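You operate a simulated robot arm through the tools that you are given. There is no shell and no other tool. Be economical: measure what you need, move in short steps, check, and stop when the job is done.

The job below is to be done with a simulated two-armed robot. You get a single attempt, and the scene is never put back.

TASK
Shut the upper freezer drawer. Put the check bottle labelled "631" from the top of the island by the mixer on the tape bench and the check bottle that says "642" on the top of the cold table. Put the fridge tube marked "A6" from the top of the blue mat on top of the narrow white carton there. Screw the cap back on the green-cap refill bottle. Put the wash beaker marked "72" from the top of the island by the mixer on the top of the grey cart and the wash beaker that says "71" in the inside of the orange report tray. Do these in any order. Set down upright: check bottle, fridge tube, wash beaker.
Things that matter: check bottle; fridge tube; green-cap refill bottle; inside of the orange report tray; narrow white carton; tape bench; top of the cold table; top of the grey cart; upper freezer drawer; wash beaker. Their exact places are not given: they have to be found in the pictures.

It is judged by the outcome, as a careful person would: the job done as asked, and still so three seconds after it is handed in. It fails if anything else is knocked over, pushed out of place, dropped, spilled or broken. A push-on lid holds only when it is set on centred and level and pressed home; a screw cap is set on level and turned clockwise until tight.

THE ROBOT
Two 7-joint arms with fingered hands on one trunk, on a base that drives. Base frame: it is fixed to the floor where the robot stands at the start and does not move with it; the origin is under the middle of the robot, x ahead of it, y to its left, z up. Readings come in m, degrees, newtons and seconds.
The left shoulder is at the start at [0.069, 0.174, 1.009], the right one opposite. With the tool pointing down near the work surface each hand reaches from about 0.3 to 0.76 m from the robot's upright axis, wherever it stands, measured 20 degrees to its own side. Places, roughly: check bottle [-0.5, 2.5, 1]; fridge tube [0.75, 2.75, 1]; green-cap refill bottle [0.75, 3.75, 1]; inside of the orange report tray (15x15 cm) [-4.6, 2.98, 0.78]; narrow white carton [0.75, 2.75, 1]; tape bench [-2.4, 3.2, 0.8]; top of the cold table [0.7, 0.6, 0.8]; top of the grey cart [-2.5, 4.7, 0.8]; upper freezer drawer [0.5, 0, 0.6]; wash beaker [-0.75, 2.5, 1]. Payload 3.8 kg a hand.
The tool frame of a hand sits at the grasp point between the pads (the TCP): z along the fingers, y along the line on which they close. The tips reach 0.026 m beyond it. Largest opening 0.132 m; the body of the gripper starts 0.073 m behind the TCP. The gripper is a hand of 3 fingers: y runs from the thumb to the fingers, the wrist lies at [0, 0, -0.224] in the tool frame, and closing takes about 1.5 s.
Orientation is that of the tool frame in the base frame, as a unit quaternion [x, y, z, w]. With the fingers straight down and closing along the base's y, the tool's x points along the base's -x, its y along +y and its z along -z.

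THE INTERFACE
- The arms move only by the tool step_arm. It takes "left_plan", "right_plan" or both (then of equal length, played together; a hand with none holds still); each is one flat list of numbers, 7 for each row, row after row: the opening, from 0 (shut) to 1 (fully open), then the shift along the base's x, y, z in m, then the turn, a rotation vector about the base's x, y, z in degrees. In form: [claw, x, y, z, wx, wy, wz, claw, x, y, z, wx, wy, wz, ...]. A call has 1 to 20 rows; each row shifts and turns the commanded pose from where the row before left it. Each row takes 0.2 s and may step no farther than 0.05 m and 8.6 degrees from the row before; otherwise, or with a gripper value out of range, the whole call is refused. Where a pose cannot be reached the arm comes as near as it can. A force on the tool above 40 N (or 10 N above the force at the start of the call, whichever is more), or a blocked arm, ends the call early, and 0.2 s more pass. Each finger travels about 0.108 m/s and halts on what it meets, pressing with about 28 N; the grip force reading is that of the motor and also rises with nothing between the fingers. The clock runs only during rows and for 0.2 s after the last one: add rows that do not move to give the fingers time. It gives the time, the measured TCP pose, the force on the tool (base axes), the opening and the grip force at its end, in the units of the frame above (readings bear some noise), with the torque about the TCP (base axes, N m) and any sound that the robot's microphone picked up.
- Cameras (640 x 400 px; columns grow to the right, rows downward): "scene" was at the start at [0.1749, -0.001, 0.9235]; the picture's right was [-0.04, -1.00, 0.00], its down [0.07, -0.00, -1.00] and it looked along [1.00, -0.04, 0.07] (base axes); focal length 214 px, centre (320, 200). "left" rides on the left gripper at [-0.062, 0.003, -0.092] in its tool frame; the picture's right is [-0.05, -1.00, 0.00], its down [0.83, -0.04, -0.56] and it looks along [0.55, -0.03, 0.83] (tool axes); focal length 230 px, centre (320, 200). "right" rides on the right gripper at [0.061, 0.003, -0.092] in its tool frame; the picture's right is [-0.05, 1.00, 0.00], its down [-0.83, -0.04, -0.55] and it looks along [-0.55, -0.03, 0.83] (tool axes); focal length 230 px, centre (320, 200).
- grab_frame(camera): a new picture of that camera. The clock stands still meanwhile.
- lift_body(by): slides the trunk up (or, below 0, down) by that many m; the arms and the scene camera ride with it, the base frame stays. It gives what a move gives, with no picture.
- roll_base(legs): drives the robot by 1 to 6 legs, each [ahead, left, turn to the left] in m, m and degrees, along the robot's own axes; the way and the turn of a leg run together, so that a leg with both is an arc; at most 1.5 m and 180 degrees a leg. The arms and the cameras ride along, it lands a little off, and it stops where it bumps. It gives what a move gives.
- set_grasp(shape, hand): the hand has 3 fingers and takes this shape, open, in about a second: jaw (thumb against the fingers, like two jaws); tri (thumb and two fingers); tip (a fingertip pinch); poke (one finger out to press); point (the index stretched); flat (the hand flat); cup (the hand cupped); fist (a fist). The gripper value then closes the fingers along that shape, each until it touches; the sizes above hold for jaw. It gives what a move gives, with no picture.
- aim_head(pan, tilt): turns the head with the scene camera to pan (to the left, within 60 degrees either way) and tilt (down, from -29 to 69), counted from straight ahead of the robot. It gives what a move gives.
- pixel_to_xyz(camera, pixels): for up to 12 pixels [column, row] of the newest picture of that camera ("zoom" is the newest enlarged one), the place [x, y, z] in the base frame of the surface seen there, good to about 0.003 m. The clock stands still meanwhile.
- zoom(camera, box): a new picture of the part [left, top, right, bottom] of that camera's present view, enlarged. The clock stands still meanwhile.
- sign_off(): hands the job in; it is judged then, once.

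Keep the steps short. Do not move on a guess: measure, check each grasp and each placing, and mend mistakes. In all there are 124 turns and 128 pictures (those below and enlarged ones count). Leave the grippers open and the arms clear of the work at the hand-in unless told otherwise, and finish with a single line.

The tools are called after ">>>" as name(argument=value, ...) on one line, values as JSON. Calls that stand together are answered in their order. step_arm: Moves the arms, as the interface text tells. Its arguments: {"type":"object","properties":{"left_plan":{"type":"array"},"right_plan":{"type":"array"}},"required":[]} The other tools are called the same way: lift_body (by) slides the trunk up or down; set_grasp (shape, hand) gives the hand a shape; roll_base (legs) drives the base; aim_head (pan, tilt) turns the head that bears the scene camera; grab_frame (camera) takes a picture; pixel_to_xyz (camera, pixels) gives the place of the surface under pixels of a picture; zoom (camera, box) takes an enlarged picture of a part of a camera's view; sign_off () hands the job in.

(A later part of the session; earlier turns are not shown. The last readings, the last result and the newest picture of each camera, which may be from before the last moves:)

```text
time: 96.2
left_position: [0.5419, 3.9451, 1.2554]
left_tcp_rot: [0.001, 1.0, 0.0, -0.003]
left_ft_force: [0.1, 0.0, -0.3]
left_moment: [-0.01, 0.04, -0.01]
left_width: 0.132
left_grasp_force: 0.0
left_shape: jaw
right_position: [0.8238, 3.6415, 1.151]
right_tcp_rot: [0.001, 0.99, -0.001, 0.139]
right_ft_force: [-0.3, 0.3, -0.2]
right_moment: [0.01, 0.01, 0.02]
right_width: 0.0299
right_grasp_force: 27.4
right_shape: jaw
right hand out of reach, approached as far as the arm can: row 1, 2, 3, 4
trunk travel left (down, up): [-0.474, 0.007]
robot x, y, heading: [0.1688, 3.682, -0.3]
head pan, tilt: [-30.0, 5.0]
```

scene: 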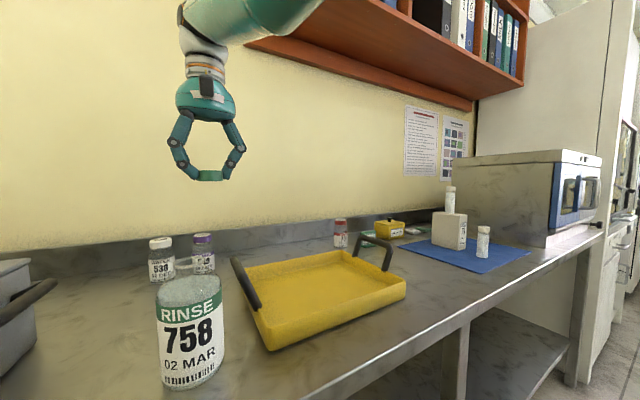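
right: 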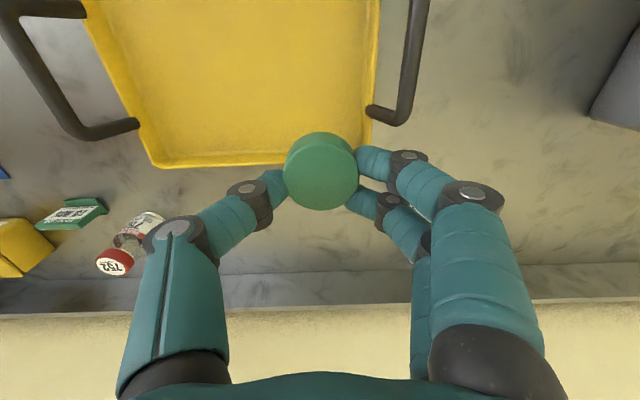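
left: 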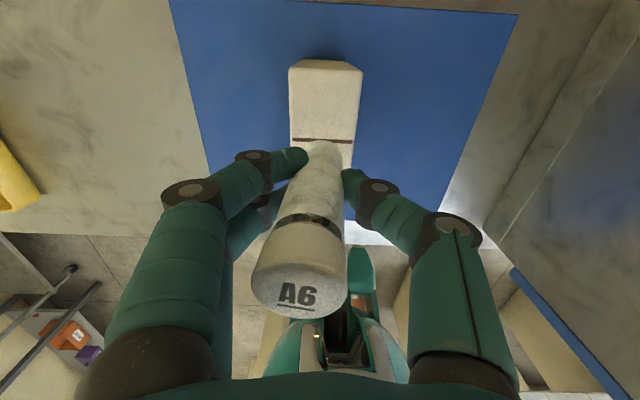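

The right elbow seems locked straight. I'll back the base away into free space to unlock it safely with the cap still gripped.

>>> roll_base(legs=[[-0.4, 0, 0]])

>>> step_arm(right_plan=[0, -0.02, 0, 0.045, 0, 0, 0, 0, -0.02, 0, 0.045, 0, 0, 0, 0, -0.03, 0, 0.04, 0, 0, 0, 0, -0.03, 0, 0.04, 0, 0, 0, 0, -0.04, 0, 0.03, 0, 0, 0, 0, -0.04, 0, 0.03, 0, 0, 0, 0, -0.04, 0, 0.03, 0, 0, 0, 0, -0.04, 0, 0.03, 0, 0, 0])

```text
time: 98.8
left_position: [0.1391, 3.9467, 1.2545]
left_tcp_rot: [0.002, 1.0, 0.0, -0.002]
left_ft_force: [-0.2, 0.5, -0.3]
left_moment: [0.01, 0.0, 0.04]
left_width: 0.1318
left_grasp_force: 0.1
left_shape: jaw
right_position: [0.4199, 3.6396, 1.1519]
right_tcp_rot: [0.003, 0.99, 0.0, 0.138]
right_ft_force: [0.0, 0.7, 1.2]
right_moment: [-0.02, -0.03, 0.0]
right_width: 0.0298
right_grasp_force: 28.3
right_shape: jaw
trunk travel left (down, up): [-0.474, 0.007]
robot x, y, heading: [-0.2363, 3.6807, -0.4]
head pan, tilt: [-30.0, 5.0]
```

```text
time: 100.6
left_position: [0.1386, 3.9469, 1.2552]
left_tcp_rot: [0.003, 1.0, 0.0, -0.003]
left_ft_force: [-0.6, -0.2, 0.7]
left_moment: [0.0, -0.01, -0.05]
left_width: 0.132
left_grasp_force: 0.0
left_shape: jaw
right_position: [0.2809, 3.6572, 1.3901]
right_tcp_rot: [-0.003, 0.989, -0.001, 0.145]
right_ft_force: [-0.3, -0.2, 0.1]
right_moment: [-0.02, -0.03, -0.01]
right_width: 0.0298
right_grasp_force: 27.5
right_shape: jaw
right hand out of reach, approached as far as the arm can: row 1, 3, 4, 5, 6, 7, 8
trunk travel left (down, up): [-0.474, 0.007]
robot x, y, heading: [-0.2403, 3.6825, -0.1]
head pan, tilt: [-30.0, 5.0]
```

>>> step_arm(right_plan=[0, 0, 0, -0.045, 0, 0, 0, 0, 0, 0, -0.045, 0, 0, 0, 0, 0, 0, -0.045, 0, 0, 0, 0, 0, 0, -0.045, 0, 0, 0])

```text
time: 101.6
left_position: [0.1408, 3.9465, 1.2556]
left_tcp_rot: [0.003, 1.0, 0.0, -0.004]
left_ft_force: [1.0, 0.7, -0.5]
left_moment: [0.0, 0.02, 0.01]
left_width: 0.1321
left_grasp_force: 0.0
left_shape: jaw
right_position: [0.3547, 3.6905, 1.2581]
right_tcp_rot: [0.002, 0.99, 0.0, 0.138]
right_ft_force: [1.1, 0.0, 0.0]
right_moment: [-0.02, 0.0, -0.02]
right_width: 0.0298
right_grasp_force: 28.5
right_shape: jaw
right hand out of reach, approached as far as the arm can: row 1, 2, 3, 4
trunk travel left (down, up): [-0.474, 0.007]
robot x, y, heading: [-0.238, 3.6835, -0.3]
head pan, tilt: [-30.0, 5.0]
```

>>> step_arm(right_plan=[0, -0.01, -0.045, 0, 0, 0, 0, 0, -0.01, -0.045, 0, 0, 0, 0, 0, -0.01, -0.045, 0, 0, 0, 0, 0, -0.01, -0.045, 0, 0, 0, 0, 0, -0.02, -0.04, 0, 0, 0, 0, 0, -0.02, -0.04, 0, 0, 0, 0, 0, -0.03, -0.035, 0, 0, 0, 0, 0, -0.03, -0.035, 0, 0, 0, 0, 0, -0.04, -0.02, 0, 0, 0, 0, 0, -0.04, -0.02, 0, 0, 0, 0, 0, -0.04, 0, 0, 0, 0, 0, 0, -0.04, 0, 0, 0, 0, 0])

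```text
time: 104.2
left_position: [0.1395, 3.9463, 1.2546]
left_tcp_rot: [0.003, 1.0, 0.0, -0.004]
left_ft_force: [-0.5, 0.2, -0.5]
left_moment: [0.01, 0.01, -0.01]
left_width: 0.1316
left_grasp_force: 0.1
left_shape: jaw
right_position: [0.311, 3.3268, 1.3873]
right_tcp_rot: [0.003, 0.991, 0.0, 0.137]
right_ft_force: [0.1, 0.1, -0.1]
right_moment: [-0.01, 0.01, 0.05]
right_width: 0.0297
right_grasp_force: 28.4
right_shape: jaw
right hand out of reach, approached as far as the arm can: row 1, 2, 3, 4, 5, 6, 7, 8, 9, 10, 11, 12
trunk travel left (down, up): [-0.474, 0.007]
robot x, y, heading: [-0.2402, 3.6854, -0.2]
head pan, tilt: [-30.0, 5.0]
```

Perhaps the inward steps were too large for the elbow's speed out of straight. Trying very small inward steps.

>>> step_arm(right_plan=[0, -0.0007, 0.0003, -0.0007, 0, 0, 0, 0, -0.0007, 0.0003, -0.0007, 0, 0, 0, 0, -0.0007, 0.0003, -0.0007, 0, 0, 0, 0, -0.0013, 0.0006, -0.0014, 0, 0, 0, 0, -0.0013, 0.0006, -0.0014, 0, 0, 0, 0, -0.0013, 0.0006, -0.0014, 0, 0, 0, 0, -0.002, 0.0009, -0.002, 0, 0, 0, 0, -0.003, 0.001, -0.003, 0, 0, 0, 0, -0.004, 0.002, -0.004, 0, 0, 0, 0, -0.006, 0.003, -0.006, 0, 0, 0, 0, -0.01, 0.004, -0.01, 0, 0, 0, 0, -0.014, 0.006, -0.014, 0, 0, 0, 0, -0.02, 0.008, -0.02, 0, 0, 0])

```text
time: 107.0
left_position: [0.1393, 3.9467, 1.2553]
left_tcp_rot: [0.002, 1.0, 0.001, -0.003]
left_ft_force: [0.2, 0.5, -0.2]
left_moment: [-0.02, 0.0, -0.01]
left_width: 0.1319
left_grasp_force: 0.1
left_shape: jaw
right_position: [0.311, 3.3284, 1.3847]
right_tcp_rot: [0.003, 0.99, -0.001, 0.138]
right_ft_force: [0.1, -0.7, -0.1]
right_moment: [0.01, -0.01, 0.01]
right_width: 0.0297
right_grasp_force: 27.8
right_shape: jaw
right hand out of reach, approached as far as the arm can: row 4, 6, 7, 8, 9, 10, 11, 12, 13
trunk travel left (down, up): [-0.474, 0.007]
robot x, y, heading: [-0.2377, 3.6803, -0.4]
head pan, tilt: [-30.0, 5.0]
```

>>> step_arm(right_plan=[0, -0.03, 0.013, -0.031, 0, 0, 0, 0, -0.03, 0.013, -0.031, 0, 0, 0, 0, -0.03, 0.013, -0.031, 0, 0, 0, 0, -0.03, 0.013, -0.031, 0, 0, 0, 0, -0.03, 0.013, -0.031, 0, 0, 0])

```text
time: 108.2
left_position: [0.1399, 3.9463, 1.2552]
left_tcp_rot: [0.003, 1.0, 0.0, -0.003]
left_ft_force: [-0.5, 0.8, 0.0]
left_moment: [0.02, 0.02, 0.0]
left_width: 0.1318
left_grasp_force: 0.1
left_shape: jaw
right_position: [0.3116, 3.3286, 1.3867]
right_tcp_rot: [0.003, 0.99, 0.0, 0.138]
right_ft_force: [-0.4, -0.3, 0.7]
right_moment: [0.02, 0.03, 0.02]
right_width: 0.0297
right_grasp_force: 27.3
right_shape: jaw
right hand out of reach, approached as far as the arm can: row 1, 2, 3, 4, 5
trunk travel left (down, up): [-0.474, 0.007]
robot x, y, heading: [-0.2388, 3.6849, -0.4]
head pan, tilt: [-30.0, 5.0]
```

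>>> step_arm(right_plan=[0, 0, 0.045, 0, 0, 0, 0, 0, 0, 0.045, 0, 0, 0, 0, 0, 0, 0, 0, 0, 0, 0])

```text
time: 109.0
left_position: [0.1379, 3.9455, 1.2545]
left_tcp_rot: [0.003, 1.0, 0.0, -0.002]
left_ft_force: [-1.0, 0.9, 0.1]
left_moment: [0.02, 0.03, 0.01]
left_width: 0.1318
left_grasp_force: 0.0
left_shape: jaw
right_position: [0.3228, 3.4197, 1.3929]
right_tcp_rot: [0.002, 0.99, 0.0, 0.14]
right_ft_force: [-0.4, 0.1, 0.6]
right_moment: [0.02, 0.03, 0.0]
right_width: 0.0298
right_grasp_force: 28.1
right_shape: jaw
right hand out of reach, approached as far as the arm can: row 1, 2
trunk travel left (down, up): [-0.474, 0.007]
robot x, y, heading: [-0.2392, 3.6871, -0.4]
head pan, tilt: [-30.0, 5.0]
```

The elbow is singular. I'll use orientation changes (yaw the tool in free space) to break it; this also shows how far the wrist can turn for screwing.

>>> step_arm(right_plan=[0, 0, 0, 0, 0, 8, 0, 0, -0.01, 0, -0.01, 0, 8, 0, 0, -0.01, 0, -0.01, 0, 8, 0, 0, -0.01, 0, -0.01, 0, 8, 0, 0, -0.01, 0, -0.01, 0, 8, 0, 0, -0.01, 0, -0.01, 0, 8, 0, 0, -0.01, 0, -0.01, 0, 8, 0, 0, -0.01, 0, -0.01, 0, 8, 0])

```text
time: 110.8
left_position: [0.1383, 3.9468, 1.2554]
left_tcp_rot: [0.003, 1.0, -0.001, -0.002]
left_ft_force: [-0.5, -0.4, 0.9]
left_moment: [0.02, 0.0, 0.01]
left_width: 0.1318
left_grasp_force: 0.0
left_shape: jaw
right_position: [0.3226, 3.4211, 1.3919]
right_tcp_rot: [0.003, 0.99, 0.0, 0.139]
right_ft_force: [0.7, -0.2, 0.1]
right_moment: [-0.03, 0.0, -0.01]
right_width: 0.0296
right_grasp_force: 27.8
right_shape: jaw
right hand out of reach, approached as far as the arm can: row 1, 2, 3, 4, 5, 6, 7, 8
trunk travel left (down, up): [-0.474, 0.007]
robot x, y, heading: [-0.2389, 3.6842, -0.3]
head pan, tilt: [-30.0, 5.0]
```

>>> step_arm(right_plan=[0, 0, 0, 0, 0, 0, -8, 0, 0, 0, 0, 0, 0, -8, 0, 0, 0, 0, 0, 0, -8, 0, 0, 0, 0, 0, 0, -8, 0, 0, 0, 0, 0, 0, -8, 0, 0, 0, 0, 0, 0, -8, 0, 0, 0, 0, 0, 0, -8, 0, 0, 0, 0, 0, 0, -8])

>>> aim_head(pan=-45, tilt=-15)

>>> grab_frame(camera="scene")

```text
time: 112.6
left_position: [0.1398, 3.9475, 1.2531]
left_tcp_rot: [0.002, 1.0, -0.001, -0.004]
left_ft_force: [0.6, 0.4, -0.3]
left_moment: [0.01, 0.05, -0.03]
left_width: 0.132
left_grasp_force: 0.1
left_shape: jaw
right_position: [0.3025, 3.4328, 1.3809]
right_tcp_rot: [0.479, 0.867, -0.071, 0.121]
right_ft_force: [0.6, -0.2, -0.3]
right_moment: [-0.01, 0.02, -0.02]
right_width: 0.0296
right_grasp_force: 27.8
right_shape: jaw
right hand out of reach, approached as far as the arm can: row 4, 5, 6, 7
trunk travel left (down, up): [-0.474, 0.007]
robot x, y, heading: [-0.2432, 3.6848, -0.4]
head pan, tilt: [-30.0, 5.0]
```

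```text
time: 113.4
left_position: [0.1387, 3.9476, 1.2554]
left_tcp_rot: [0.002, 1.0, 0.0, -0.003]
left_ft_force: [0.2, -0.4, 0.3]
left_moment: [0.0, 0.0, -0.02]
left_width: 0.1317
left_grasp_force: 0.0
left_shape: jaw
right_position: [0.3024, 3.433, 1.3824]
right_tcp_rot: [0.478, 0.867, -0.072, 0.122]
right_ft_force: [0.5, 0.5, 0.8]
right_moment: [-0.03, -0.01, -0.03]
right_width: 0.0296
right_grasp_force: 28.1
right_shape: jaw
trunk travel left (down, up): [-0.474, 0.007]
robot x, y, heading: [-0.2398, 3.6823, -0.2]
head pan, tilt: [-45.0, -15.0]
```

```text
74 pictures are left
```

scene: 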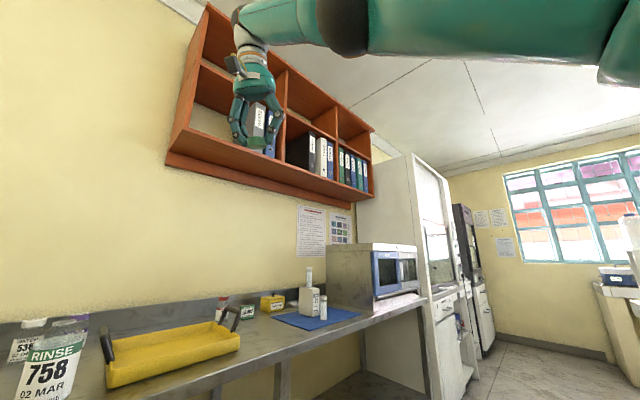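

The yaw worked, and the last row was in reach. Trying inward movement now.

>>> step_arm(right_plan=[0, -0.005, 0, -0.005, 0, 0, 0, 0, -0.01, 0, -0.01, 0, 0, 0, 0, -0.02, 0, -0.02, 0, 0, 0, 0, -0.02, 0, -0.02, 0, 0, 0, 0, -0.02, 0, -0.02, 0, 0, 0])

```text
time: 114.6
left_position: [0.1383, 3.9466, 1.2563]
left_tcp_rot: [0.003, 1.0, -0.001, -0.002]
left_ft_force: [-0.2, -0.8, 0.3]
left_moment: [-0.01, -0.04, -0.04]
left_width: 0.1319
left_grasp_force: 0.1
left_shape: jaw
right_position: [0.227, 3.429, 1.3051]
right_tcp_rot: [0.479, 0.866, -0.072, 0.121]
right_ft_force: [0.5, 0.5, -0.6]
right_moment: [0.03, 0.01, -0.01]
right_width: 0.0295
right_grasp_force: 27.8
right_shape: jaw
trunk travel left (down, up): [-0.474, 0.007]
robot x, y, heading: [-0.2455, 3.6843, -0.2]
head pan, tilt: [-45.0, -15.0]
```

Unlocked. Now levelling the tool (turn 16° about (0.86,0.5,0)) and pre-yawing counter-clockwise for a long clockwise turn later.

>>> step_arm(right_plan=[0, 0, 0, 0, 6.95, 4.05, 0, 0, 0, 0, 0, 6.95, 4.05, 0, 0, 0, 0, 0, 0, 0, 8, 0, 0, 0, 0, 0, 0, 8, 0, 0, 0, 0, 0, 0, 8, 0, 0, 0, 0, 0, 0, 8, 0, 0, 0, 0, 0, 0, 8, 0, 0, 0, 0, 0, 0, 8, 0, 0, 0, 0, 0, 0, 8, 0, 0, 0, 0, 0, 0, 8, 0, 0, 0, 0, 0, 0, 8, 0, 0, 0, 0, 0, 0, 8, 0, 0, 0, 0, 0, 0, 8, 0, 0, 0, 0, 0, 0, 8, 0, 0, 0, 0, 0, 0, 8, 0, 0, 0, 0, 0, 0, 8])

```text
time: 118.0
left_position: [0.1387, 3.947, 1.2557]
left_tcp_rot: [0.003, 1.0, 0.0, -0.003]
left_ft_force: [0.6, 0.2, 0.1]
left_moment: [-0.03, -0.01, 0.0]
left_width: 0.132
left_grasp_force: 0.1
left_shape: jaw
right_position: [0.2292, 3.4323, 1.3054]
right_tcp_rot: [-0.457, 0.89, 0.0, 0.0]
right_ft_force: [0.5, -0.1, 0.3]
right_moment: [-0.01, 0.01, 0.0]
right_width: 0.0295
right_grasp_force: 27.5
right_shape: jaw
trunk travel left (down, up): [-0.474, 0.007]
robot x, y, heading: [-0.2359, 3.6806, -0.4]
head pan, tilt: [-45.0, -15.0]
```

Level, yaw +54°. Driving back in so the bottle is in comfortable reach of the right arm.

>>> roll_base(legs=[[0.4, 0.12, 0.4]])

>>> aim_head(pan=-10, tilt=35)

>>> zoom(camera="scene", box=[240, 40, 400, 240])

```text
time: 120.5
left_position: [0.5276, 4.064, 1.2555]
left_tcp_rot: [0.003, 1.0, 0.001, -0.003]
left_ft_force: [0.0, 0.2, -0.4]
left_moment: [0.01, 0.01, -0.04]
left_width: 0.1317
left_grasp_force: 0.1
left_shape: jaw
right_position: [0.6172, 3.5499, 1.307]
right_tcp_rot: [-0.455, 0.891, -0.001, 0.0]
right_ft_force: [-0.3, 0.0, 0.2]
right_moment: [0.02, -0.01, -0.01]
right_width: 0.0296
right_grasp_force: 28.0
right_shape: jaw
trunk travel left (down, up): [-0.474, 0.007]
robot x, y, heading: [0.1467, 3.7999, -0.4]
head pan, tilt: [-45.0, -15.0]
```

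```text
time: 121.7
left_position: [0.5287, 4.0647, 1.2542]
left_tcp_rot: [0.003, 1.0, 0.0, -0.003]
left_ft_force: [0.3, 0.4, 0.0]
left_moment: [0.01, -0.04, 0.0]
left_width: 0.1322
left_grasp_force: 0.0
left_shape: jaw
right_position: [0.6172, 3.5498, 1.3075]
right_tcp_rot: [-0.456, 0.89, 0.001, 0.002]
right_ft_force: [0.1, 0.4, -0.6]
right_moment: [-0.02, -0.02, 0.0]
right_width: 0.0293
right_grasp_force: 28.1
right_shape: jaw
trunk travel left (down, up): [-0.474, 0.007]
robot x, y, heading: [0.1489, 3.8022, -0.1]
head pan, tilt: [-10.0, 35.0]
```

```text
2.00 times, centred on (320, 140) of scene
```

zoom: 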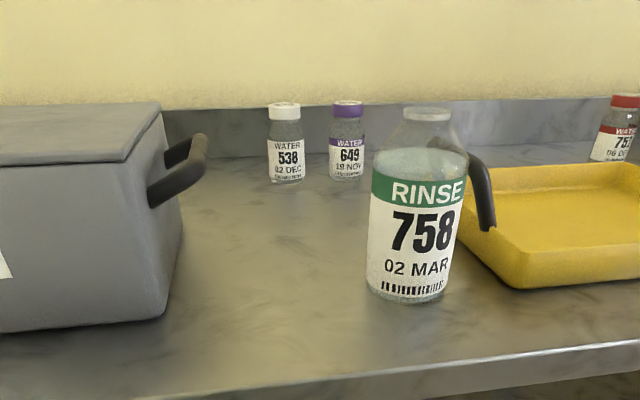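

>>> step_arm(right_plan=[0, 0.0087, 0.0166, -0.041, 0, 0, 0, 0, 0.0087, 0.0166, -0.041, 0, 0, 0, 0, 0.0087, 0.0166, -0.041, 0, 0, 0, 0, 0.0087, 0.0166, -0.041, 0, 0, 0, 0, 0.0087, 0.0166, -0.041, 0, 0, 0, 0, 0.0087, 0.0166, -0.041, 0, 0, 0, 0, 0, 0, 0, 0, 0, 0])

>>> zoom(camera="scene", box=[330, 54, 410, 104])

```text
time: 123.3
left_position: [0.5268, 4.0655, 1.2557]
left_tcp_rot: [0.003, 1.0, 0.0, -0.002]
left_ft_force: [-1.3, 0.4, 0.5]
left_moment: [-0.01, -0.01, 0.02]
left_width: 0.1322
left_grasp_force: 0.1
left_shape: jaw
right_position: [0.6711, 3.6503, 1.0603]
right_tcp_rot: [-0.455, 0.89, -0.001, 0.001]
right_ft_force: [-0.9, 0.3, 0.4]
right_moment: [-0.04, 0.0, 0.02]
right_width: 0.0295
right_grasp_force: 27.9
right_shape: jaw
trunk travel left (down, up): [-0.474, 0.007]
robot x, y, heading: [0.1443, 3.7981, -0.3]
head pan, tilt: [-10.0, 35.0]
```

```text
8.00 times, centred on (370, 79) of scene
```

zoom: 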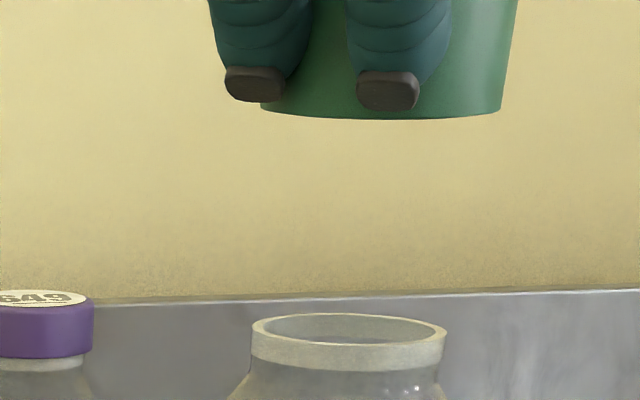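

>>> pixel_to_xyz(camera="zoom", pixels=[[330, 110], [440, 100], [500, 90], [498, 100], [460, 100], [340, 90], [262, 108], [348, 316], [256, 330], [441, 332], [300, 318], [400, 318]])

>>> grab_frame(camera="right")

```text
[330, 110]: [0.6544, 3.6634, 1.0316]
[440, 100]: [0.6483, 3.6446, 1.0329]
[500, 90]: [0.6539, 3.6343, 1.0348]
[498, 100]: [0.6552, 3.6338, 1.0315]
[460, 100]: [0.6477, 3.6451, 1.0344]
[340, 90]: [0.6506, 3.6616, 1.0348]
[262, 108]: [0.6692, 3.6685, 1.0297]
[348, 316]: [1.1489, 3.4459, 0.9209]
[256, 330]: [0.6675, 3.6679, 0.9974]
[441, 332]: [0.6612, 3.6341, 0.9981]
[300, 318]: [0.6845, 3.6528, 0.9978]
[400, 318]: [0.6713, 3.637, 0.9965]
```

```text
71 pictures are left
```

right: 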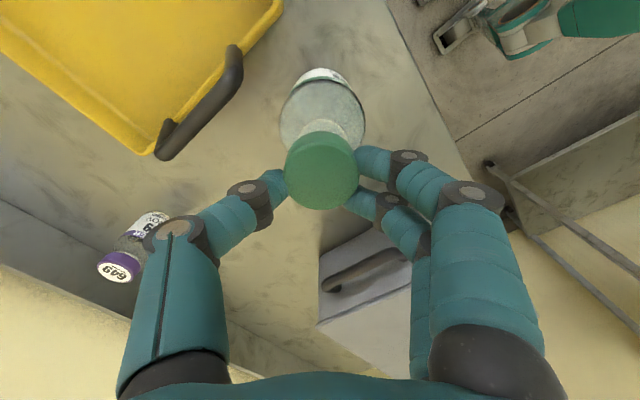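

Cap and rim centres agree within ~1 mm. Lowering 25 mm with a 1 mm y-correction, then a few mm more, reading the force.

>>> step_arm(right_plan=[0, -0.0005, 0.001, -0.012, 0, 0, 0, 0, 0, 0, -0.013, 0, 0, 0, 0, 0, 0, -0.003, 0, 0, 0, 0, 0, 0, -0.002, 0, 0, 0])

>>> zoom(camera="scene", box=[330, 64, 410, 114])

```text
time: 124.3
left_position: [0.528, 4.0657, 1.2552]
left_tcp_rot: [0.003, 1.0, 0.0, -0.003]
left_ft_force: [0.2, 0.3, 0.4]
left_moment: [0.01, 0.0, -0.03]
left_width: 0.1319
left_grasp_force: 0.0
left_shape: jaw
right_position: [0.6689, 3.6505, 1.0299]
right_tcp_rot: [-0.455, 0.89, 0.001, 0.001]
right_ft_force: [-0.3, 0.0, 0.5]
right_moment: [0.01, -0.03, 0.03]
right_width: 0.0297
right_grasp_force: 27.8
right_shape: jaw
trunk travel left (down, up): [-0.474, 0.007]
robot x, y, heading: [0.1526, 3.8007, -0.3]
head pan, tilt: [-10.0, 35.0]
```

```text
8.00 times, centred on (370, 89) of scene
```

zoom: 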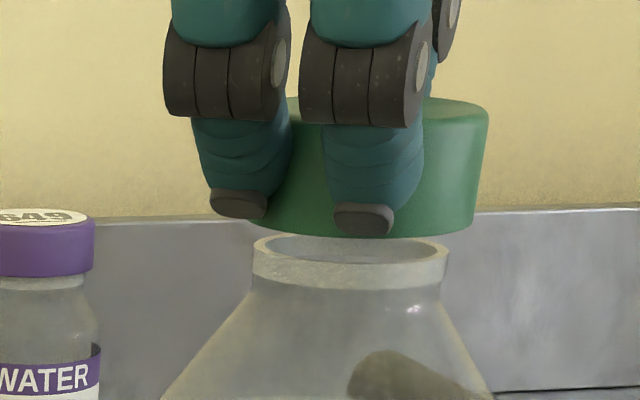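

Lateral alignment is good. Lowering gently on to the rim.

>>> step_arm(right_plan=[0, 0, 0, -0.002, 0, 0, 0, 0, 0, 0, -0.002, 0, 0, 0])

>>> step_arm(right_plan=[0, 0, 0, -0.002, 0, 0, 0, 0, 0, 0, 0, 0, 0, 0])

>>> zoom(camera="scene", box=[330, 64, 410, 114])

```text
time: 124.9
left_position: [0.5272, 4.0658, 1.2555]
left_tcp_rot: [0.003, 1.0, -0.001, -0.001]
left_ft_force: [0.2, -0.8, -0.1]
left_moment: [0.04, 0.0, 0.0]
left_width: 0.1319
left_grasp_force: 0.1
left_shape: jaw
right_position: [0.6697, 3.6507, 1.028]
right_tcp_rot: [-0.456, 0.89, -0.001, 0.003]
right_ft_force: [3.6, 0.9, 10.0]
right_moment: [0.05, -0.01, 0.01]
right_width: 0.03
right_grasp_force: 27.8
right_shape: jaw
trunk travel left (down, up): [-0.474, 0.007]
robot x, y, heading: [0.15, 3.8004, -0.2]
head pan, tilt: [-10.0, 35.0]
```

```text
time: 125.5
left_position: [0.5277, 4.0654, 1.2562]
left_tcp_rot: [0.002, 1.0, -0.001, -0.002]
left_ft_force: [0.1, -0.4, -0.1]
left_moment: [0.01, -0.03, 0.02]
left_width: 0.1315
left_grasp_force: 0.0
left_shape: jaw
right_position: [0.6682, 3.6515, 1.0284]
right_tcp_rot: [-0.455, 0.89, -0.001, 0.004]
right_ft_force: [7.0, 0.1, 19.7]
right_moment: [-0.03, -0.1, -0.01]
right_width: 0.0304
right_grasp_force: 27.8
right_shape: jaw
trunk travel left (down, up): [-0.474, 0.007]
robot x, y, heading: [0.1502, 3.8033, -0.2]
head pan, tilt: [-10.0, 35.0]
```

```text
8.00 times, centred on (370, 89) of scene
```

zoom: 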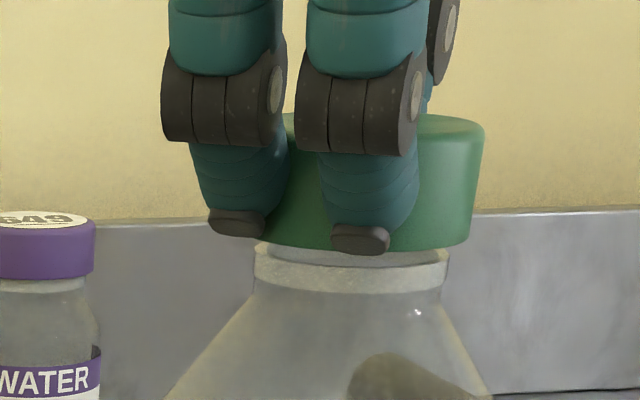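

Contact (≈20 N). I'll ease 1 mm and turn clockwise, keeping the cap centre fixed, then check.

>>> step_arm(right_plan=[0, 0, 0, 0.001, 0, 0, 0, 0, -0.0003, -0.0005, 0, 0, 0, -8.5, 0, -0.0003, -0.0005, 0, 0, 0, -8.5, 0, -0.0003, -0.0005, 0, 0, 0, -8.5, 0, -0.0003, -0.0005, 0, 0, 0, -8.5, 0, -0.0003, -0.0005, 0, 0, 0, -8.5, 0, -0.0003, -0.0005, 0, 0, 0, -8.5])

>>> zoom(camera="scene", box=[320, 54, 420, 174])

```text
time: 127.1
left_position: [0.5272, 4.0654, 1.255]
left_tcp_rot: [0.003, 1.0, -0.001, -0.002]
left_ft_force: [-0.4, -0.4, 0.1]
left_moment: [-0.01, 0.01, 0.0]
left_width: 0.1317
left_grasp_force: 0.0
left_shape: jaw
right_position: [0.6662, 3.6479, 1.0274]
right_tcp_rot: [-0.027, 1.0, -0.001, 0.002]
right_ft_force: [6.6, -1.1, 24.5]
right_moment: [-0.07, -0.13, 0.02]
right_width: 0.0312
right_grasp_force: 27.6
right_shape: jaw
trunk travel left (down, up): [-0.474, 0.007]
robot x, y, heading: [0.1503, 3.8031, -0.4]
head pan, tilt: [-10.0, 35.0]
```

```text
3.33 times, centred on (370, 114) of scene
```

zoom: 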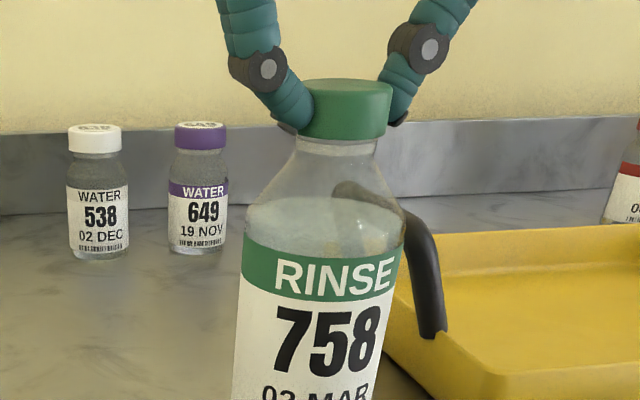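

>>> zoom(camera="scene", box=[342, 70, 398, 105])

```text
11.43 times, centred on (370, 88) of scene
```

zoom: 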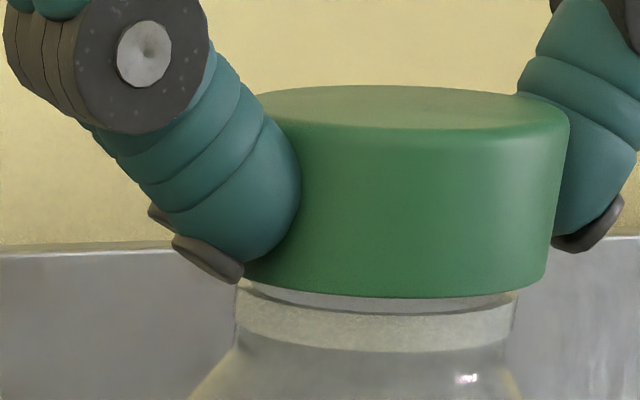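

Cap is level but ~1 mm to the right and pressed towards −x. Lifting off slightly, shifting (+1.5, +1) mm and re-seating.

>>> step_arm(right_plan=[0, 0, 0, 0.003, 0, 0, 0, 0, 0.0015, 0.001, 0.001, 0, 0, 0, 0, 0, 0, 0, 0, 0, 0, 0, 0, 0, -0.002, 0, 0, 0])

>>> step_arm(right_plan=[0, 0, 0, -0.002, 0, 0, 0, 0, 0, 0, 0, 0, 0, 0])

>>> step_arm(right_plan=[0, 0, 0, -0.001, 0, 0, -8.5, 0, 0, 0, 0, 0, 0, -8.5, 0, 0, 0, 0, 0, 0, -8.5, 0, 0, 0, 0, 0, 0, 0])

>>> zoom(camera="scene", box=[342, 70, 398, 105])

```text
time: 128.1
left_position: [0.5274, 4.0644, 1.2556]
left_tcp_rot: [0.003, 1.0, -0.001, -0.003]
left_ft_force: [-0.2, -0.3, -0.3]
left_moment: [0.0, 0.03, 0.0]
left_width: 0.132
left_grasp_force: 0.0
left_shape: jaw
right_position: [0.667, 3.6497, 1.0278]
right_tcp_rot: [-0.027, 1.0, -0.001, 0.001]
right_ft_force: [4.2, -2.3, 13.1]
right_moment: [-0.11, -0.07, -0.03]
right_width: 0.0308
right_grasp_force: 27.9
right_shape: jaw
trunk travel left (down, up): [-0.474, 0.007]
robot x, y, heading: [0.1466, 3.8, -0.5]
head pan, tilt: [-10.0, 35.0]
```

```text
time: 128.7
left_position: [0.5279, 4.0648, 1.2554]
left_tcp_rot: [0.004, 1.0, 0.0, -0.002]
left_ft_force: [-0.5, 0.7, -0.1]
left_moment: [0.01, 0.01, -0.04]
left_width: 0.132
left_grasp_force: 0.0
left_shape: jaw
right_position: [0.668, 3.6484, 1.0277]
right_tcp_rot: [-0.028, 1.0, 0.0, 0.002]
right_ft_force: [5.7, -2.1, 20.8]
right_moment: [-0.1, -0.07, 0.0]
right_width: 0.0307
right_grasp_force: 27.5
right_shape: jaw
trunk travel left (down, up): [-0.474, 0.007]
robot x, y, heading: [0.1481, 3.8014, -0.3]
head pan, tilt: [-10.0, 35.0]
```

```text
time: 129.7
left_position: [0.5272, 4.065, 1.2546]
left_tcp_rot: [0.002, 1.0, 0.0, -0.002]
left_ft_force: [0.2, -0.5, 0.2]
left_moment: [0.0, -0.01, 0.02]
left_width: 0.1318
left_grasp_force: 0.0
left_shape: jaw
right_position: [0.6684, 3.6482, 1.0254]
right_tcp_rot: [0.195, 0.981, 0.0, 0.003]
right_ft_force: [3.8, -5.9, 27.6]
right_moment: [-0.2, 0.01, 0.0]
right_width: 0.0311
right_grasp_force: 28.3
right_shape: jaw
trunk travel left (down, up): [-0.474, 0.007]
robot x, y, heading: [0.1526, 3.8008, -0.2]
head pan, tilt: [-10.0, 35.0]
```

```text
11.43 times, centred on (370, 88) of scene
```

zoom: 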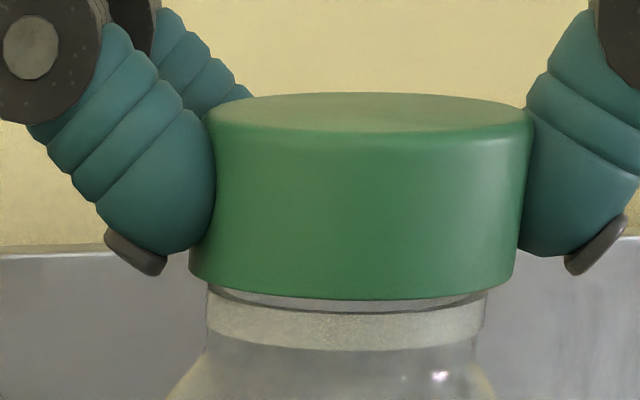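

Cap is centred on the rim within ~0.6 mm. Continuing clockwise under light pressure.

>>> step_arm(right_plan=[0, -0.0004, 0.0003, 0, 0, 0, -8.5, 0, -0.0004, 0.0002, 0, 0, 0, -8.5, 0, -0.0004, 0.0002, 0, 0, 0, -8.5, 0, -0.0004, 0.0002, 0, 0, 0, -8.5, 0, -0.0004, 0.0002, 0, 0, 0, -8.5, 0, -0.0004, 0.0002, 0, 0, 0, -8.5, 0, 0, 0, 0, 0, 0, -8.5, 0, 0, 0, 0, 0, 0, -8.5])

>>> zoom(camera="scene", box=[338, 66, 402, 146])

```text
time: 131.5
left_position: [0.5256, 4.0641, 1.2559]
left_tcp_rot: [0.002, 1.0, 0.001, -0.002]
left_ft_force: [0.3, -0.7, 0.6]
left_moment: [-0.02, -0.01, -0.02]
left_width: 0.1318
left_grasp_force: 0.1
left_shape: jaw
right_position: [0.6644, 3.6502, 1.027]
right_tcp_rot: [0.71, 0.704, 0.002, 0.002]
right_ft_force: [0.1, -6.9, 26.6]
right_moment: [-0.16, -0.04, -0.01]
right_width: 0.0314
right_grasp_force: 28.0
right_shape: jaw
trunk travel left (down, up): [-0.474, 0.007]
robot x, y, heading: [0.1475, 3.8015, -0.3]
head pan, tilt: [-10.0, 35.0]
```

```text
5.00 times, centred on (370, 106) of scene
```

zoom: 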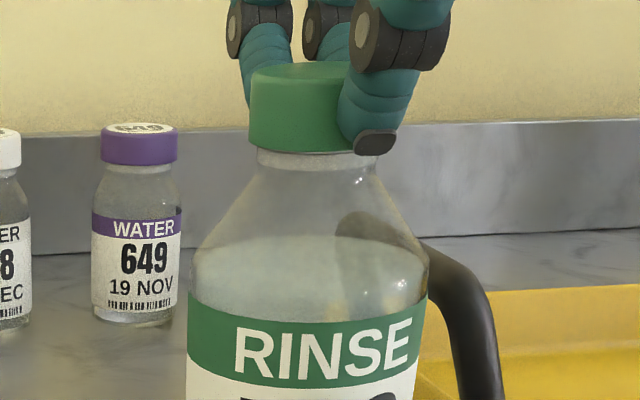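

Torque is still low, so no engagement yet. The right wrist camera now looks along −y, which shows the x alignment.

>>> zoom(camera="right", box=[220, 70, 420, 220])

```text
2.67 times, centred on (320, 145) of right
```

zoom: 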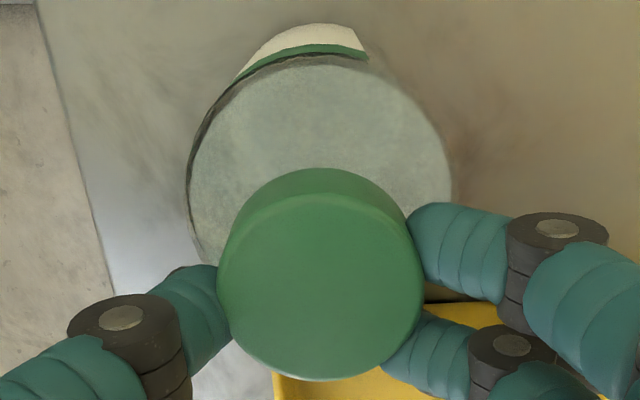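

Alignment is good in both directions; the cap just needs more turning. Releasing gently, lifting clear, turning the hand back counter-clockwise for a fresh grip.

>>> step_arm(right_plan=[0, 0, 0, 0.001, 0, 0, 0, 0.3, 0, 0, 0, 0, 0, 0, 0.45, 0, 0, 0, 0, 0, 0, 0.6, 0, 0, 0, 0, 0, 0, 0.6, 0, 0, 0, 0, 0, 0, 0.6, 0, 0, 0.04, 0, 0, 0])

>>> zoom(camera="scene", box=[338, 66, 402, 106])

```text
time: 132.9
left_position: [0.5274, 4.0645, 1.2549]
left_tcp_rot: [0.003, 1.0, -0.001, -0.002]
left_ft_force: [-1.2, 0.0, -0.4]
left_moment: [0.02, 0.0, 0.0]
left_width: 0.1319
left_grasp_force: 0.1
left_shape: jaw
right_position: [0.6666, 3.6494, 1.0647]
right_tcp_rot: [0.709, 0.705, -0.001, 0.001]
right_ft_force: [-0.5, 0.2, -1.0]
right_moment: [0.03, -0.03, -0.03]
right_width: 0.0786
right_grasp_force: 0.1
right_shape: jaw
trunk travel left (down, up): [-0.474, 0.007]
robot x, y, heading: [0.1475, 3.8028, -0.6]
head pan, tilt: [-10.0, 35.0]
```

```text
10.00 times, centred on (370, 86) of scene
```

zoom: 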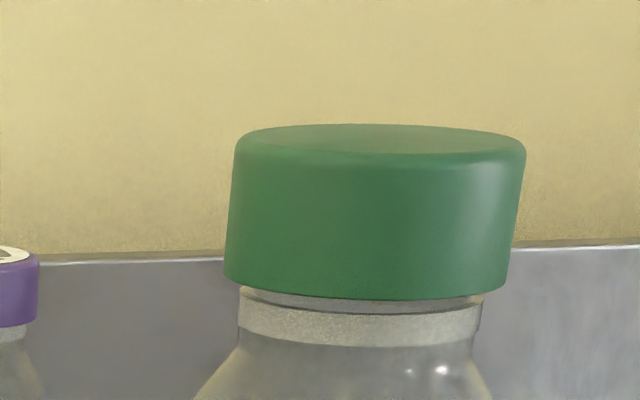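

The cap rests level, centred within ~0.5 mm. Turning the hand back and regripping.

>>> step_arm(right_plan=[0.6, 0, 0, 0, 0, 0, 8.5, 0.6, 0, 0, 0, 0, 0, 8.5, 0.6, 0, 0, 0, 0, 0, 8.5, 0.6, 0, 0, 0, 0, 0, 8.5, 0.6, 0, 0, 0, 0, 0, 8.5, 0.6, 0, 0, 0, 0, 0, 8.5, 0.6, 0, 0, 0, 0, 0, 8.5, 0.6, 0, 0, 0, 0, 0, 8.5, 0.6, 0, 0, 0, 0, 0, 8.5, 0.6, 0, 0, 0, 0, 0, 8.5, 0.6, 0, 0, 0, 0, 0, 8.5, 0.6, 0, 0, 0, 0, 0, 8.5, 0.6, 0, 0, 0, 0, 0, 8.5, 0.6, 0, 0, 0, 0, 0, 8.5, 0.6, 0, 0, 0, 0, 0, 8.5, 0.6, 0, 0, 0, 0, 0, 8.5, 0.6, 0, 0, 0, 0, 0, 8.5, 0.6, 0, 0, 0, 0, 0, 8.5, 0.6, 0, 0, 0, 0, 0, 0])

>>> pixel_to_xyz(camera="zoom", pixels=[[250, 150], [375, 158], [510, 150], [230, 280], [375, 290], [505, 280], [300, 220], [440, 220], [360, 330], [375, 140]])

```text
time: 136.9
left_position: [0.5281, 4.0646, 1.2546]
left_tcp_rot: [0.002, 1.0, 0.0, -0.003]
left_ft_force: [0.2, -0.1, -0.2]
left_moment: [0.0, 0.01, 0.01]
left_width: 0.1317
left_grasp_force: 0.0
left_shape: jaw
right_position: [0.6662, 3.6505, 1.0642]
right_tcp_rot: [-0.521, 0.854, 0.0, 0.001]
right_ft_force: [-0.1, 0.5, -0.4]
right_moment: [0.01, 0.0, -0.01]
right_width: 0.0787
right_grasp_force: 0.1
right_shape: jaw
trunk travel left (down, up): [-0.474, 0.007]
robot x, y, heading: [0.1518, 3.8016, -0.3]
head pan, tilt: [-10.0, 35.0]
```

```text
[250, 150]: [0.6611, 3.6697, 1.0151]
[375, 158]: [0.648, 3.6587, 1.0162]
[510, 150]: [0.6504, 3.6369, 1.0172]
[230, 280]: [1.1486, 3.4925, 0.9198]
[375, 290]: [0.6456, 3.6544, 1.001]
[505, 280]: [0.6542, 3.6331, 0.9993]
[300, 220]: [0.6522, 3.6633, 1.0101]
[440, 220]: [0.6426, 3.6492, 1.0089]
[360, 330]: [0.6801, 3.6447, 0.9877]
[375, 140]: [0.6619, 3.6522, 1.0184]
```

Regripping at yaw +63°, slightly lower for a better hold.

>>> step_arm(right_plan=[0.6, -0.001, -0.0015, -0.02, 0, 0, 0, 0.6, 0, 0, -0.021, 0, 0, 0, 0.6, 0, 0, 0, 0, 0, 0, 0.45, 0, 0, 0, 0, 0, 0, 0.35, 0, 0, 0, 0, 0, 0, 0.25, 0, 0, 0, 0, 0, 0, 0, 0, 0, 0, 0, 0, 0, 0, 0, 0, 0, 0, 0, 0, 0, 0, 0, 0, 0, 0, 0])

>>> step_arm(right_plan=[0, 0, 0, -0.001, 0, 0, -8.5, 0, 0, 0, 0, 0, 0, -8.5, 0, 0, 0, 0, 0, 0, -8.5, 0, 0, 0, 0, 0, 0, -8.5, 0, 0, 0, 0, 0, 0, -8.5, 0, 0, 0, 0, 0, 0, -8.5])

>>> zoom(camera="scene", box=[338, 66, 402, 106])

```text
time: 138.9
left_position: [0.528, 4.0654, 1.2553]
left_tcp_rot: [0.002, 1.0, 0.0, -0.002]
left_ft_force: [-0.4, 0.6, -0.2]
left_moment: [-0.03, -0.02, 0.0]
left_width: 0.1321
left_grasp_force: 0.1
left_shape: jaw
right_position: [0.6661, 3.6489, 1.0249]
right_tcp_rot: [-0.521, 0.854, 0.001, 0.001]
right_ft_force: [-0.3, -1.5, -1.0]
right_moment: [-0.02, 0.0, 0.0]
right_width: 0.031
right_grasp_force: 27.9
right_shape: jaw
trunk travel left (down, up): [-0.474, 0.007]
robot x, y, heading: [0.1472, 3.8013, -0.1]
head pan, tilt: [-10.0, 35.0]
```

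```text
time: 140.3
left_position: [0.5268, 4.0651, 1.2559]
left_tcp_rot: [0.003, 1.0, -0.001, -0.003]
left_ft_force: [0.0, -0.4, 1.3]
left_moment: [-0.04, 0.01, -0.02]
left_width: 0.1319
left_grasp_force: 0.0
left_shape: jaw
right_position: [0.6661, 3.6493, 1.0231]
right_tcp_rot: [-0.101, 0.995, 0.0, 0.001]
right_ft_force: [-1.7, 1.4, 3.1]
right_moment: [0.04, 0.02, 0.05]
right_width: 0.031
right_grasp_force: 28.0
right_shape: jaw
trunk travel left (down, up): [-0.474, 0.007]
robot x, y, heading: [0.1507, 3.803, 0.0]
head pan, tilt: [-10.0, 35.0]
```

```text
10.00 times, centred on (370, 86) of scene
```

zoom: 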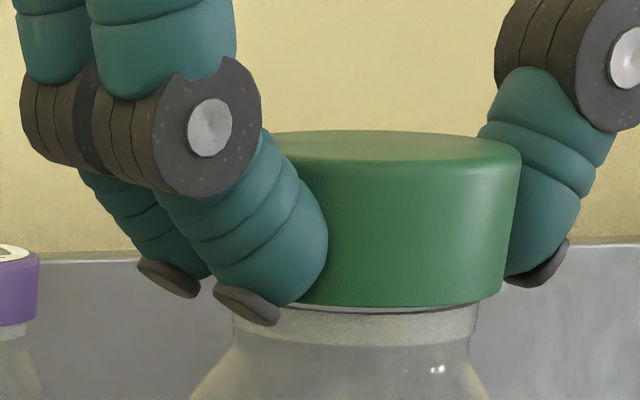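

The gap is closing (cap moved down ~1 mm at only 3 N) — it is engaging. Continuing clockwise with slight descent.

>>> step_arm(right_plan=[0, 0, 0, -0.0005, 0, 0, -8.5, 0, 0, 0, -0.0002, 0, 0, -8.5, 0, 0, 0, -0.0002, 0, 0, -8.5, 0, 0, 0, -0.0002, 0, 0, -8.5, 0, 0, 0, -0.0002, 0, 0, -8.5, 0, 0, 0, -0.0002, 0, 0, -8.5, 0, 0, 0, -0.0002, 0, 0, -8.5, 0, 0, 0, -0.0002, 0, 0, -8.5, 0, 0, 0, -0.0002, 0, 0, -8.5])

>>> zoom(camera="scene", box=[338, 66, 402, 106])

```text
time: 142.3
left_position: [0.5285, 4.0657, 1.2547]
left_tcp_rot: [0.003, 1.0, -0.001, -0.002]
left_ft_force: [0.2, 0.3, -0.2]
left_moment: [-0.02, 0.0, 0.02]
left_width: 0.1323
left_grasp_force: 0.1
left_shape: jaw
right_position: [0.6643, 3.6495, 1.0233]
right_tcp_rot: [0.537, 0.843, -0.001, 0.0]
right_ft_force: [1.2, 1.2, 7.2]
right_moment: [0.06, -0.04, 0.07]
right_width: 0.0309
right_grasp_force: 27.6
right_shape: jaw
trunk travel left (down, up): [-0.474, 0.007]
robot x, y, heading: [0.1536, 3.802, -0.2]
head pan, tilt: [-10.0, 35.0]
```

```text
10.00 times, centred on (370, 86) of scene
```

zoom: 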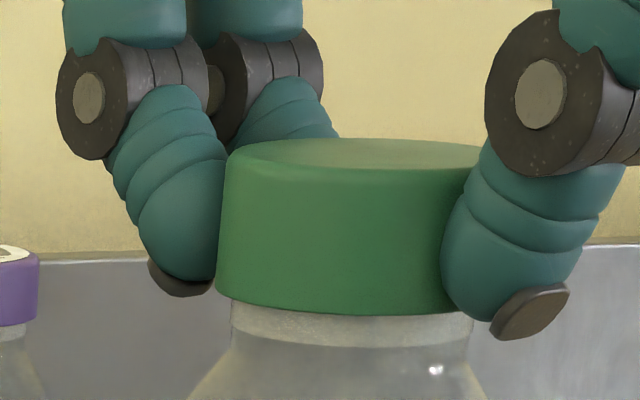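

Good: the cap is going down over the rim. Continuing.

>>> step_arm(right_plan=[0, 0, 0, -0.0003, 0, 0, -8.5, 0, 0, 0, -0.0003, 0, 0, -8.5, 0, 0, 0, -0.0003, 0, 0, -8.5, 0, 0, 0, -0.0003, 0, 0, -8.5, 0, 0, 0, -0.0003, 0, 0, -8.5, 0, 0, 0, -0.0003, 0, 0, -8.5, 0, 0, 0, -0.0003, 0, 0, -8.5])

>>> zoom(camera="scene", box=[338, 66, 402, 106])

```text
time: 143.9
left_position: [0.5273, 4.0653, 1.2552]
left_tcp_rot: [0.002, 1.0, -0.001, -0.001]
left_ft_force: [-0.4, -0.1, 0.4]
left_moment: [-0.02, 0.02, -0.04]
left_width: 0.132
left_grasp_force: 0.0
left_shape: jaw
right_position: [0.665, 3.6487, 1.02]
right_tcp_rot: [0.885, 0.466, 0.001, 0.001]
right_ft_force: [0.4, -0.1, 20.5]
right_moment: [0.01, -0.02, 0.48]
right_width: 0.031
right_grasp_force: 27.7
right_shape: jaw
trunk travel left (down, up): [-0.474, 0.007]
robot x, y, heading: [0.1469, 3.8037, 0.1]
head pan, tilt: [-10.0, 35.0]
```

```text
10.00 times, centred on (370, 86) of scene
```

zoom: 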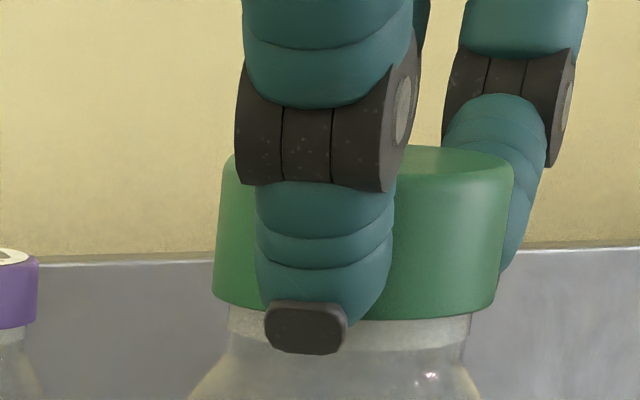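

Torque rose to 0.48 N m — it's tightening. Two more rows to be sure.

>>> step_arm(right_plan=[0, 0, 0, 0.0005, 0, 0, -8.5, 0, 0, 0, 0, 0, 0, -8.5, 0, 0, 0, 0, 0, 0, 0])

>>> zoom(camera="scene", box=[338, 66, 402, 146])

```text
time: 144.7
left_position: [0.527, 4.0659, 1.2565]
left_tcp_rot: [0.003, 1.0, 0.0, -0.002]
left_ft_force: [0.5, 0.7, 0.5]
left_moment: [-0.01, 0.01, 0.03]
left_width: 0.132
left_grasp_force: 0.1
left_shape: jaw
right_position: [0.665, 3.6484, 1.0207]
right_tcp_rot: [0.944, 0.33, 0.0, -0.001]
right_ft_force: [-0.1, 0.3, 21.5]
right_moment: [0.05, -0.03, 0.52]
right_width: 0.0315
right_grasp_force: 27.9
right_shape: jaw
trunk travel left (down, up): [-0.474, 0.007]
robot x, y, heading: [0.1499, 3.7993, -0.2]
head pan, tilt: [-10.0, 35.0]
```

```text
5.00 times, centred on (370, 106) of scene
```

zoom: 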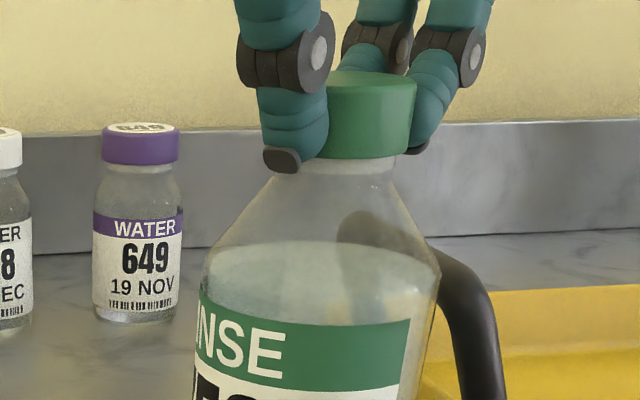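

The bottle itself now turns with the cap at 0.5 N m, so the cap is at its stop. One firmer push-and-turn to confirm.

>>> step_arm(right_plan=[0, 0, 0, -0.0012, 0, 0, 0, 0, 0, 0, 0, 0, 0, -8.5, 0, 0, 0, 0, 0, 0, -8.5])

>>> zoom(camera="scene", box=[338, 66, 402, 146])

```text
time: 145.5
left_position: [0.5258, 4.0657, 1.2561]
left_tcp_rot: [0.003, 1.0, 0.0, -0.002]
left_ft_force: [0.5, 0.1, -0.1]
left_moment: [-0.02, 0.01, 0.01]
left_width: 0.1319
left_grasp_force: 0.0
left_shape: jaw
right_position: [0.6641, 3.6491, 1.0209]
right_tcp_rot: [0.982, 0.187, 0.001, 0.0]
right_ft_force: [-0.6, -0.1, 26.1]
right_moment: [0.02, -0.01, 0.62]
right_width: 0.0319
right_grasp_force: 27.8
right_shape: jaw
trunk travel left (down, up): [-0.474, 0.007]
robot x, y, heading: [0.1512, 3.8033, -0.3]
head pan, tilt: [-10.0, 35.0]
```

```text
5.00 times, centred on (370, 106) of scene
```

zoom: 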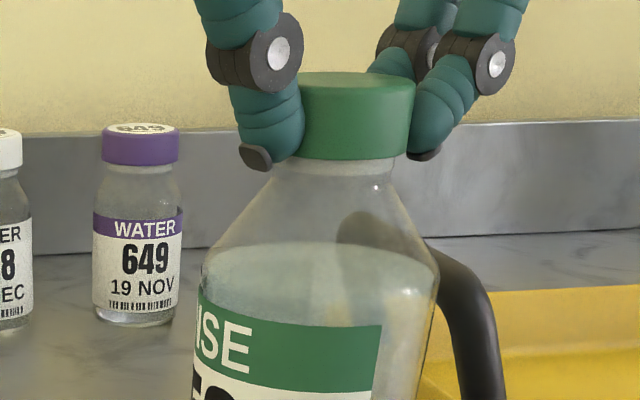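

Torque 0.62 N m with the bottle turning along: the cap is tight. Releasing, rising, and unwinding the wrist.

>>> step_arm(right_plan=[0, 0, 0, 0.001, 0, 0, 0, 0.35, 0, 0, 0, 0, 0, 0, 0.5, 0, 0, 0, 0, 0, 0, 0.8, 0, 0, 0, 0, 0, 0, 0.8, 0, 0, 0, 0, 0, 0, 0.8, 0, 0, 0.04, 0, 0, 0, 1, 0, 0, 0.045, 0, 0, 0, 1, 0, 0, 0.045, 0, 0, 0, 1, 0, 0, 0.045, 0, 0, 8, 1, -0.03, 0, 0.03, 0, 0, 8, 1, -0.04, 0, 0, 0, 0, 8, 1, -0.04, 0, 0, 0, 0, 8, 1, 0, 0, 0, 0, 0, 8, 1, 0, 0, 0, 0, 0, 8, 1, 0, 0, 0, 0, 0, 8, 1, 0, 0, 0, 0, 0, 8, 1, 0, 0, 0, 0, 0, 8, 1, 0, 0, 0, 0, 0, 8, 1, 0, 0, 0, 0, 0, 8, 1, 0, 0, 0, 0, 0, 8])

>>> step_arm(right_plan=[1, 0, 0, 0, 0, 0, 8, 1, 0, 0, 0, 0, 0, 8, 1, 0, 0, 0, 0, 0, 8, 1, 0, 0, 0, 0, 0, 8, 1, 0, 0, 0, 0, 0, 8, 1, 0, 0, 0, 0, 0, 8, 1, 0, 0, 0, 0, 0, 8, 1, 0, 0, 0, 0, 0, 6])

>>> zoom(camera="scene", box=[300, 54, 460, 174])

```text
time: 149.7
left_position: [0.5277, 4.0648, 1.2558]
left_tcp_rot: [0.003, 1.0, -0.001, -0.002]
left_ft_force: [0.3, 0.2, 0.7]
left_moment: [0.02, 0.0, -0.01]
left_width: 0.1318
left_grasp_force: 0.0
left_shape: jaw
right_position: [0.5553, 3.6494, 1.2244]
right_tcp_rot: [0.516, 0.856, -0.001, 0.001]
right_ft_force: [0.4, -0.3, -0.7]
right_moment: [0.0, -0.03, 0.02]
right_width: 0.1319
right_grasp_force: 0.0
right_shape: jaw
trunk travel left (down, up): [-0.474, 0.007]
robot x, y, heading: [0.151, 3.8022, -0.0]
head pan, tilt: [-10.0, 35.0]
```

```text
time: 151.5
left_position: [0.5278, 4.065, 1.2542]
left_tcp_rot: [0.003, 1.0, 0.0, -0.003]
left_ft_force: [-0.1, 1.4, 0.1]
left_moment: [-0.02, 0.02, -0.04]
left_width: 0.1321
left_grasp_force: 0.0
left_shape: jaw
right_position: [0.5554, 3.6471, 1.226]
right_tcp_rot: [0.002, 1.0, 0.0, 0.001]
right_ft_force: [-0.1, -0.5, -0.5]
right_moment: [0.01, 0.02, -0.01]
right_width: 0.1318
right_grasp_force: 0.0
right_shape: jaw
trunk travel left (down, up): [-0.474, 0.007]
robot x, y, heading: [0.1498, 3.7993, -0.2]
head pan, tilt: [-10.0, 35.0]
```

```text
3.33 times, centred on (380, 114) of scene
```

zoom: 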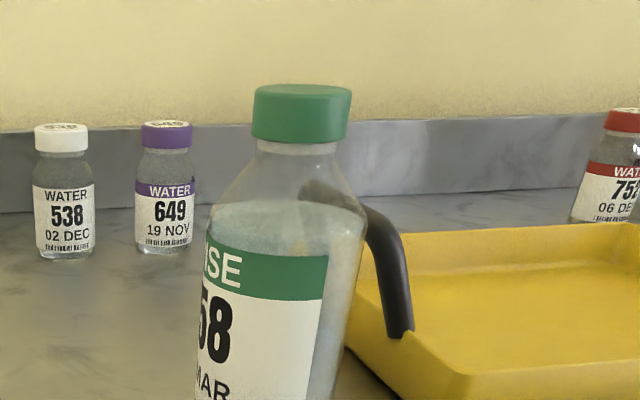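

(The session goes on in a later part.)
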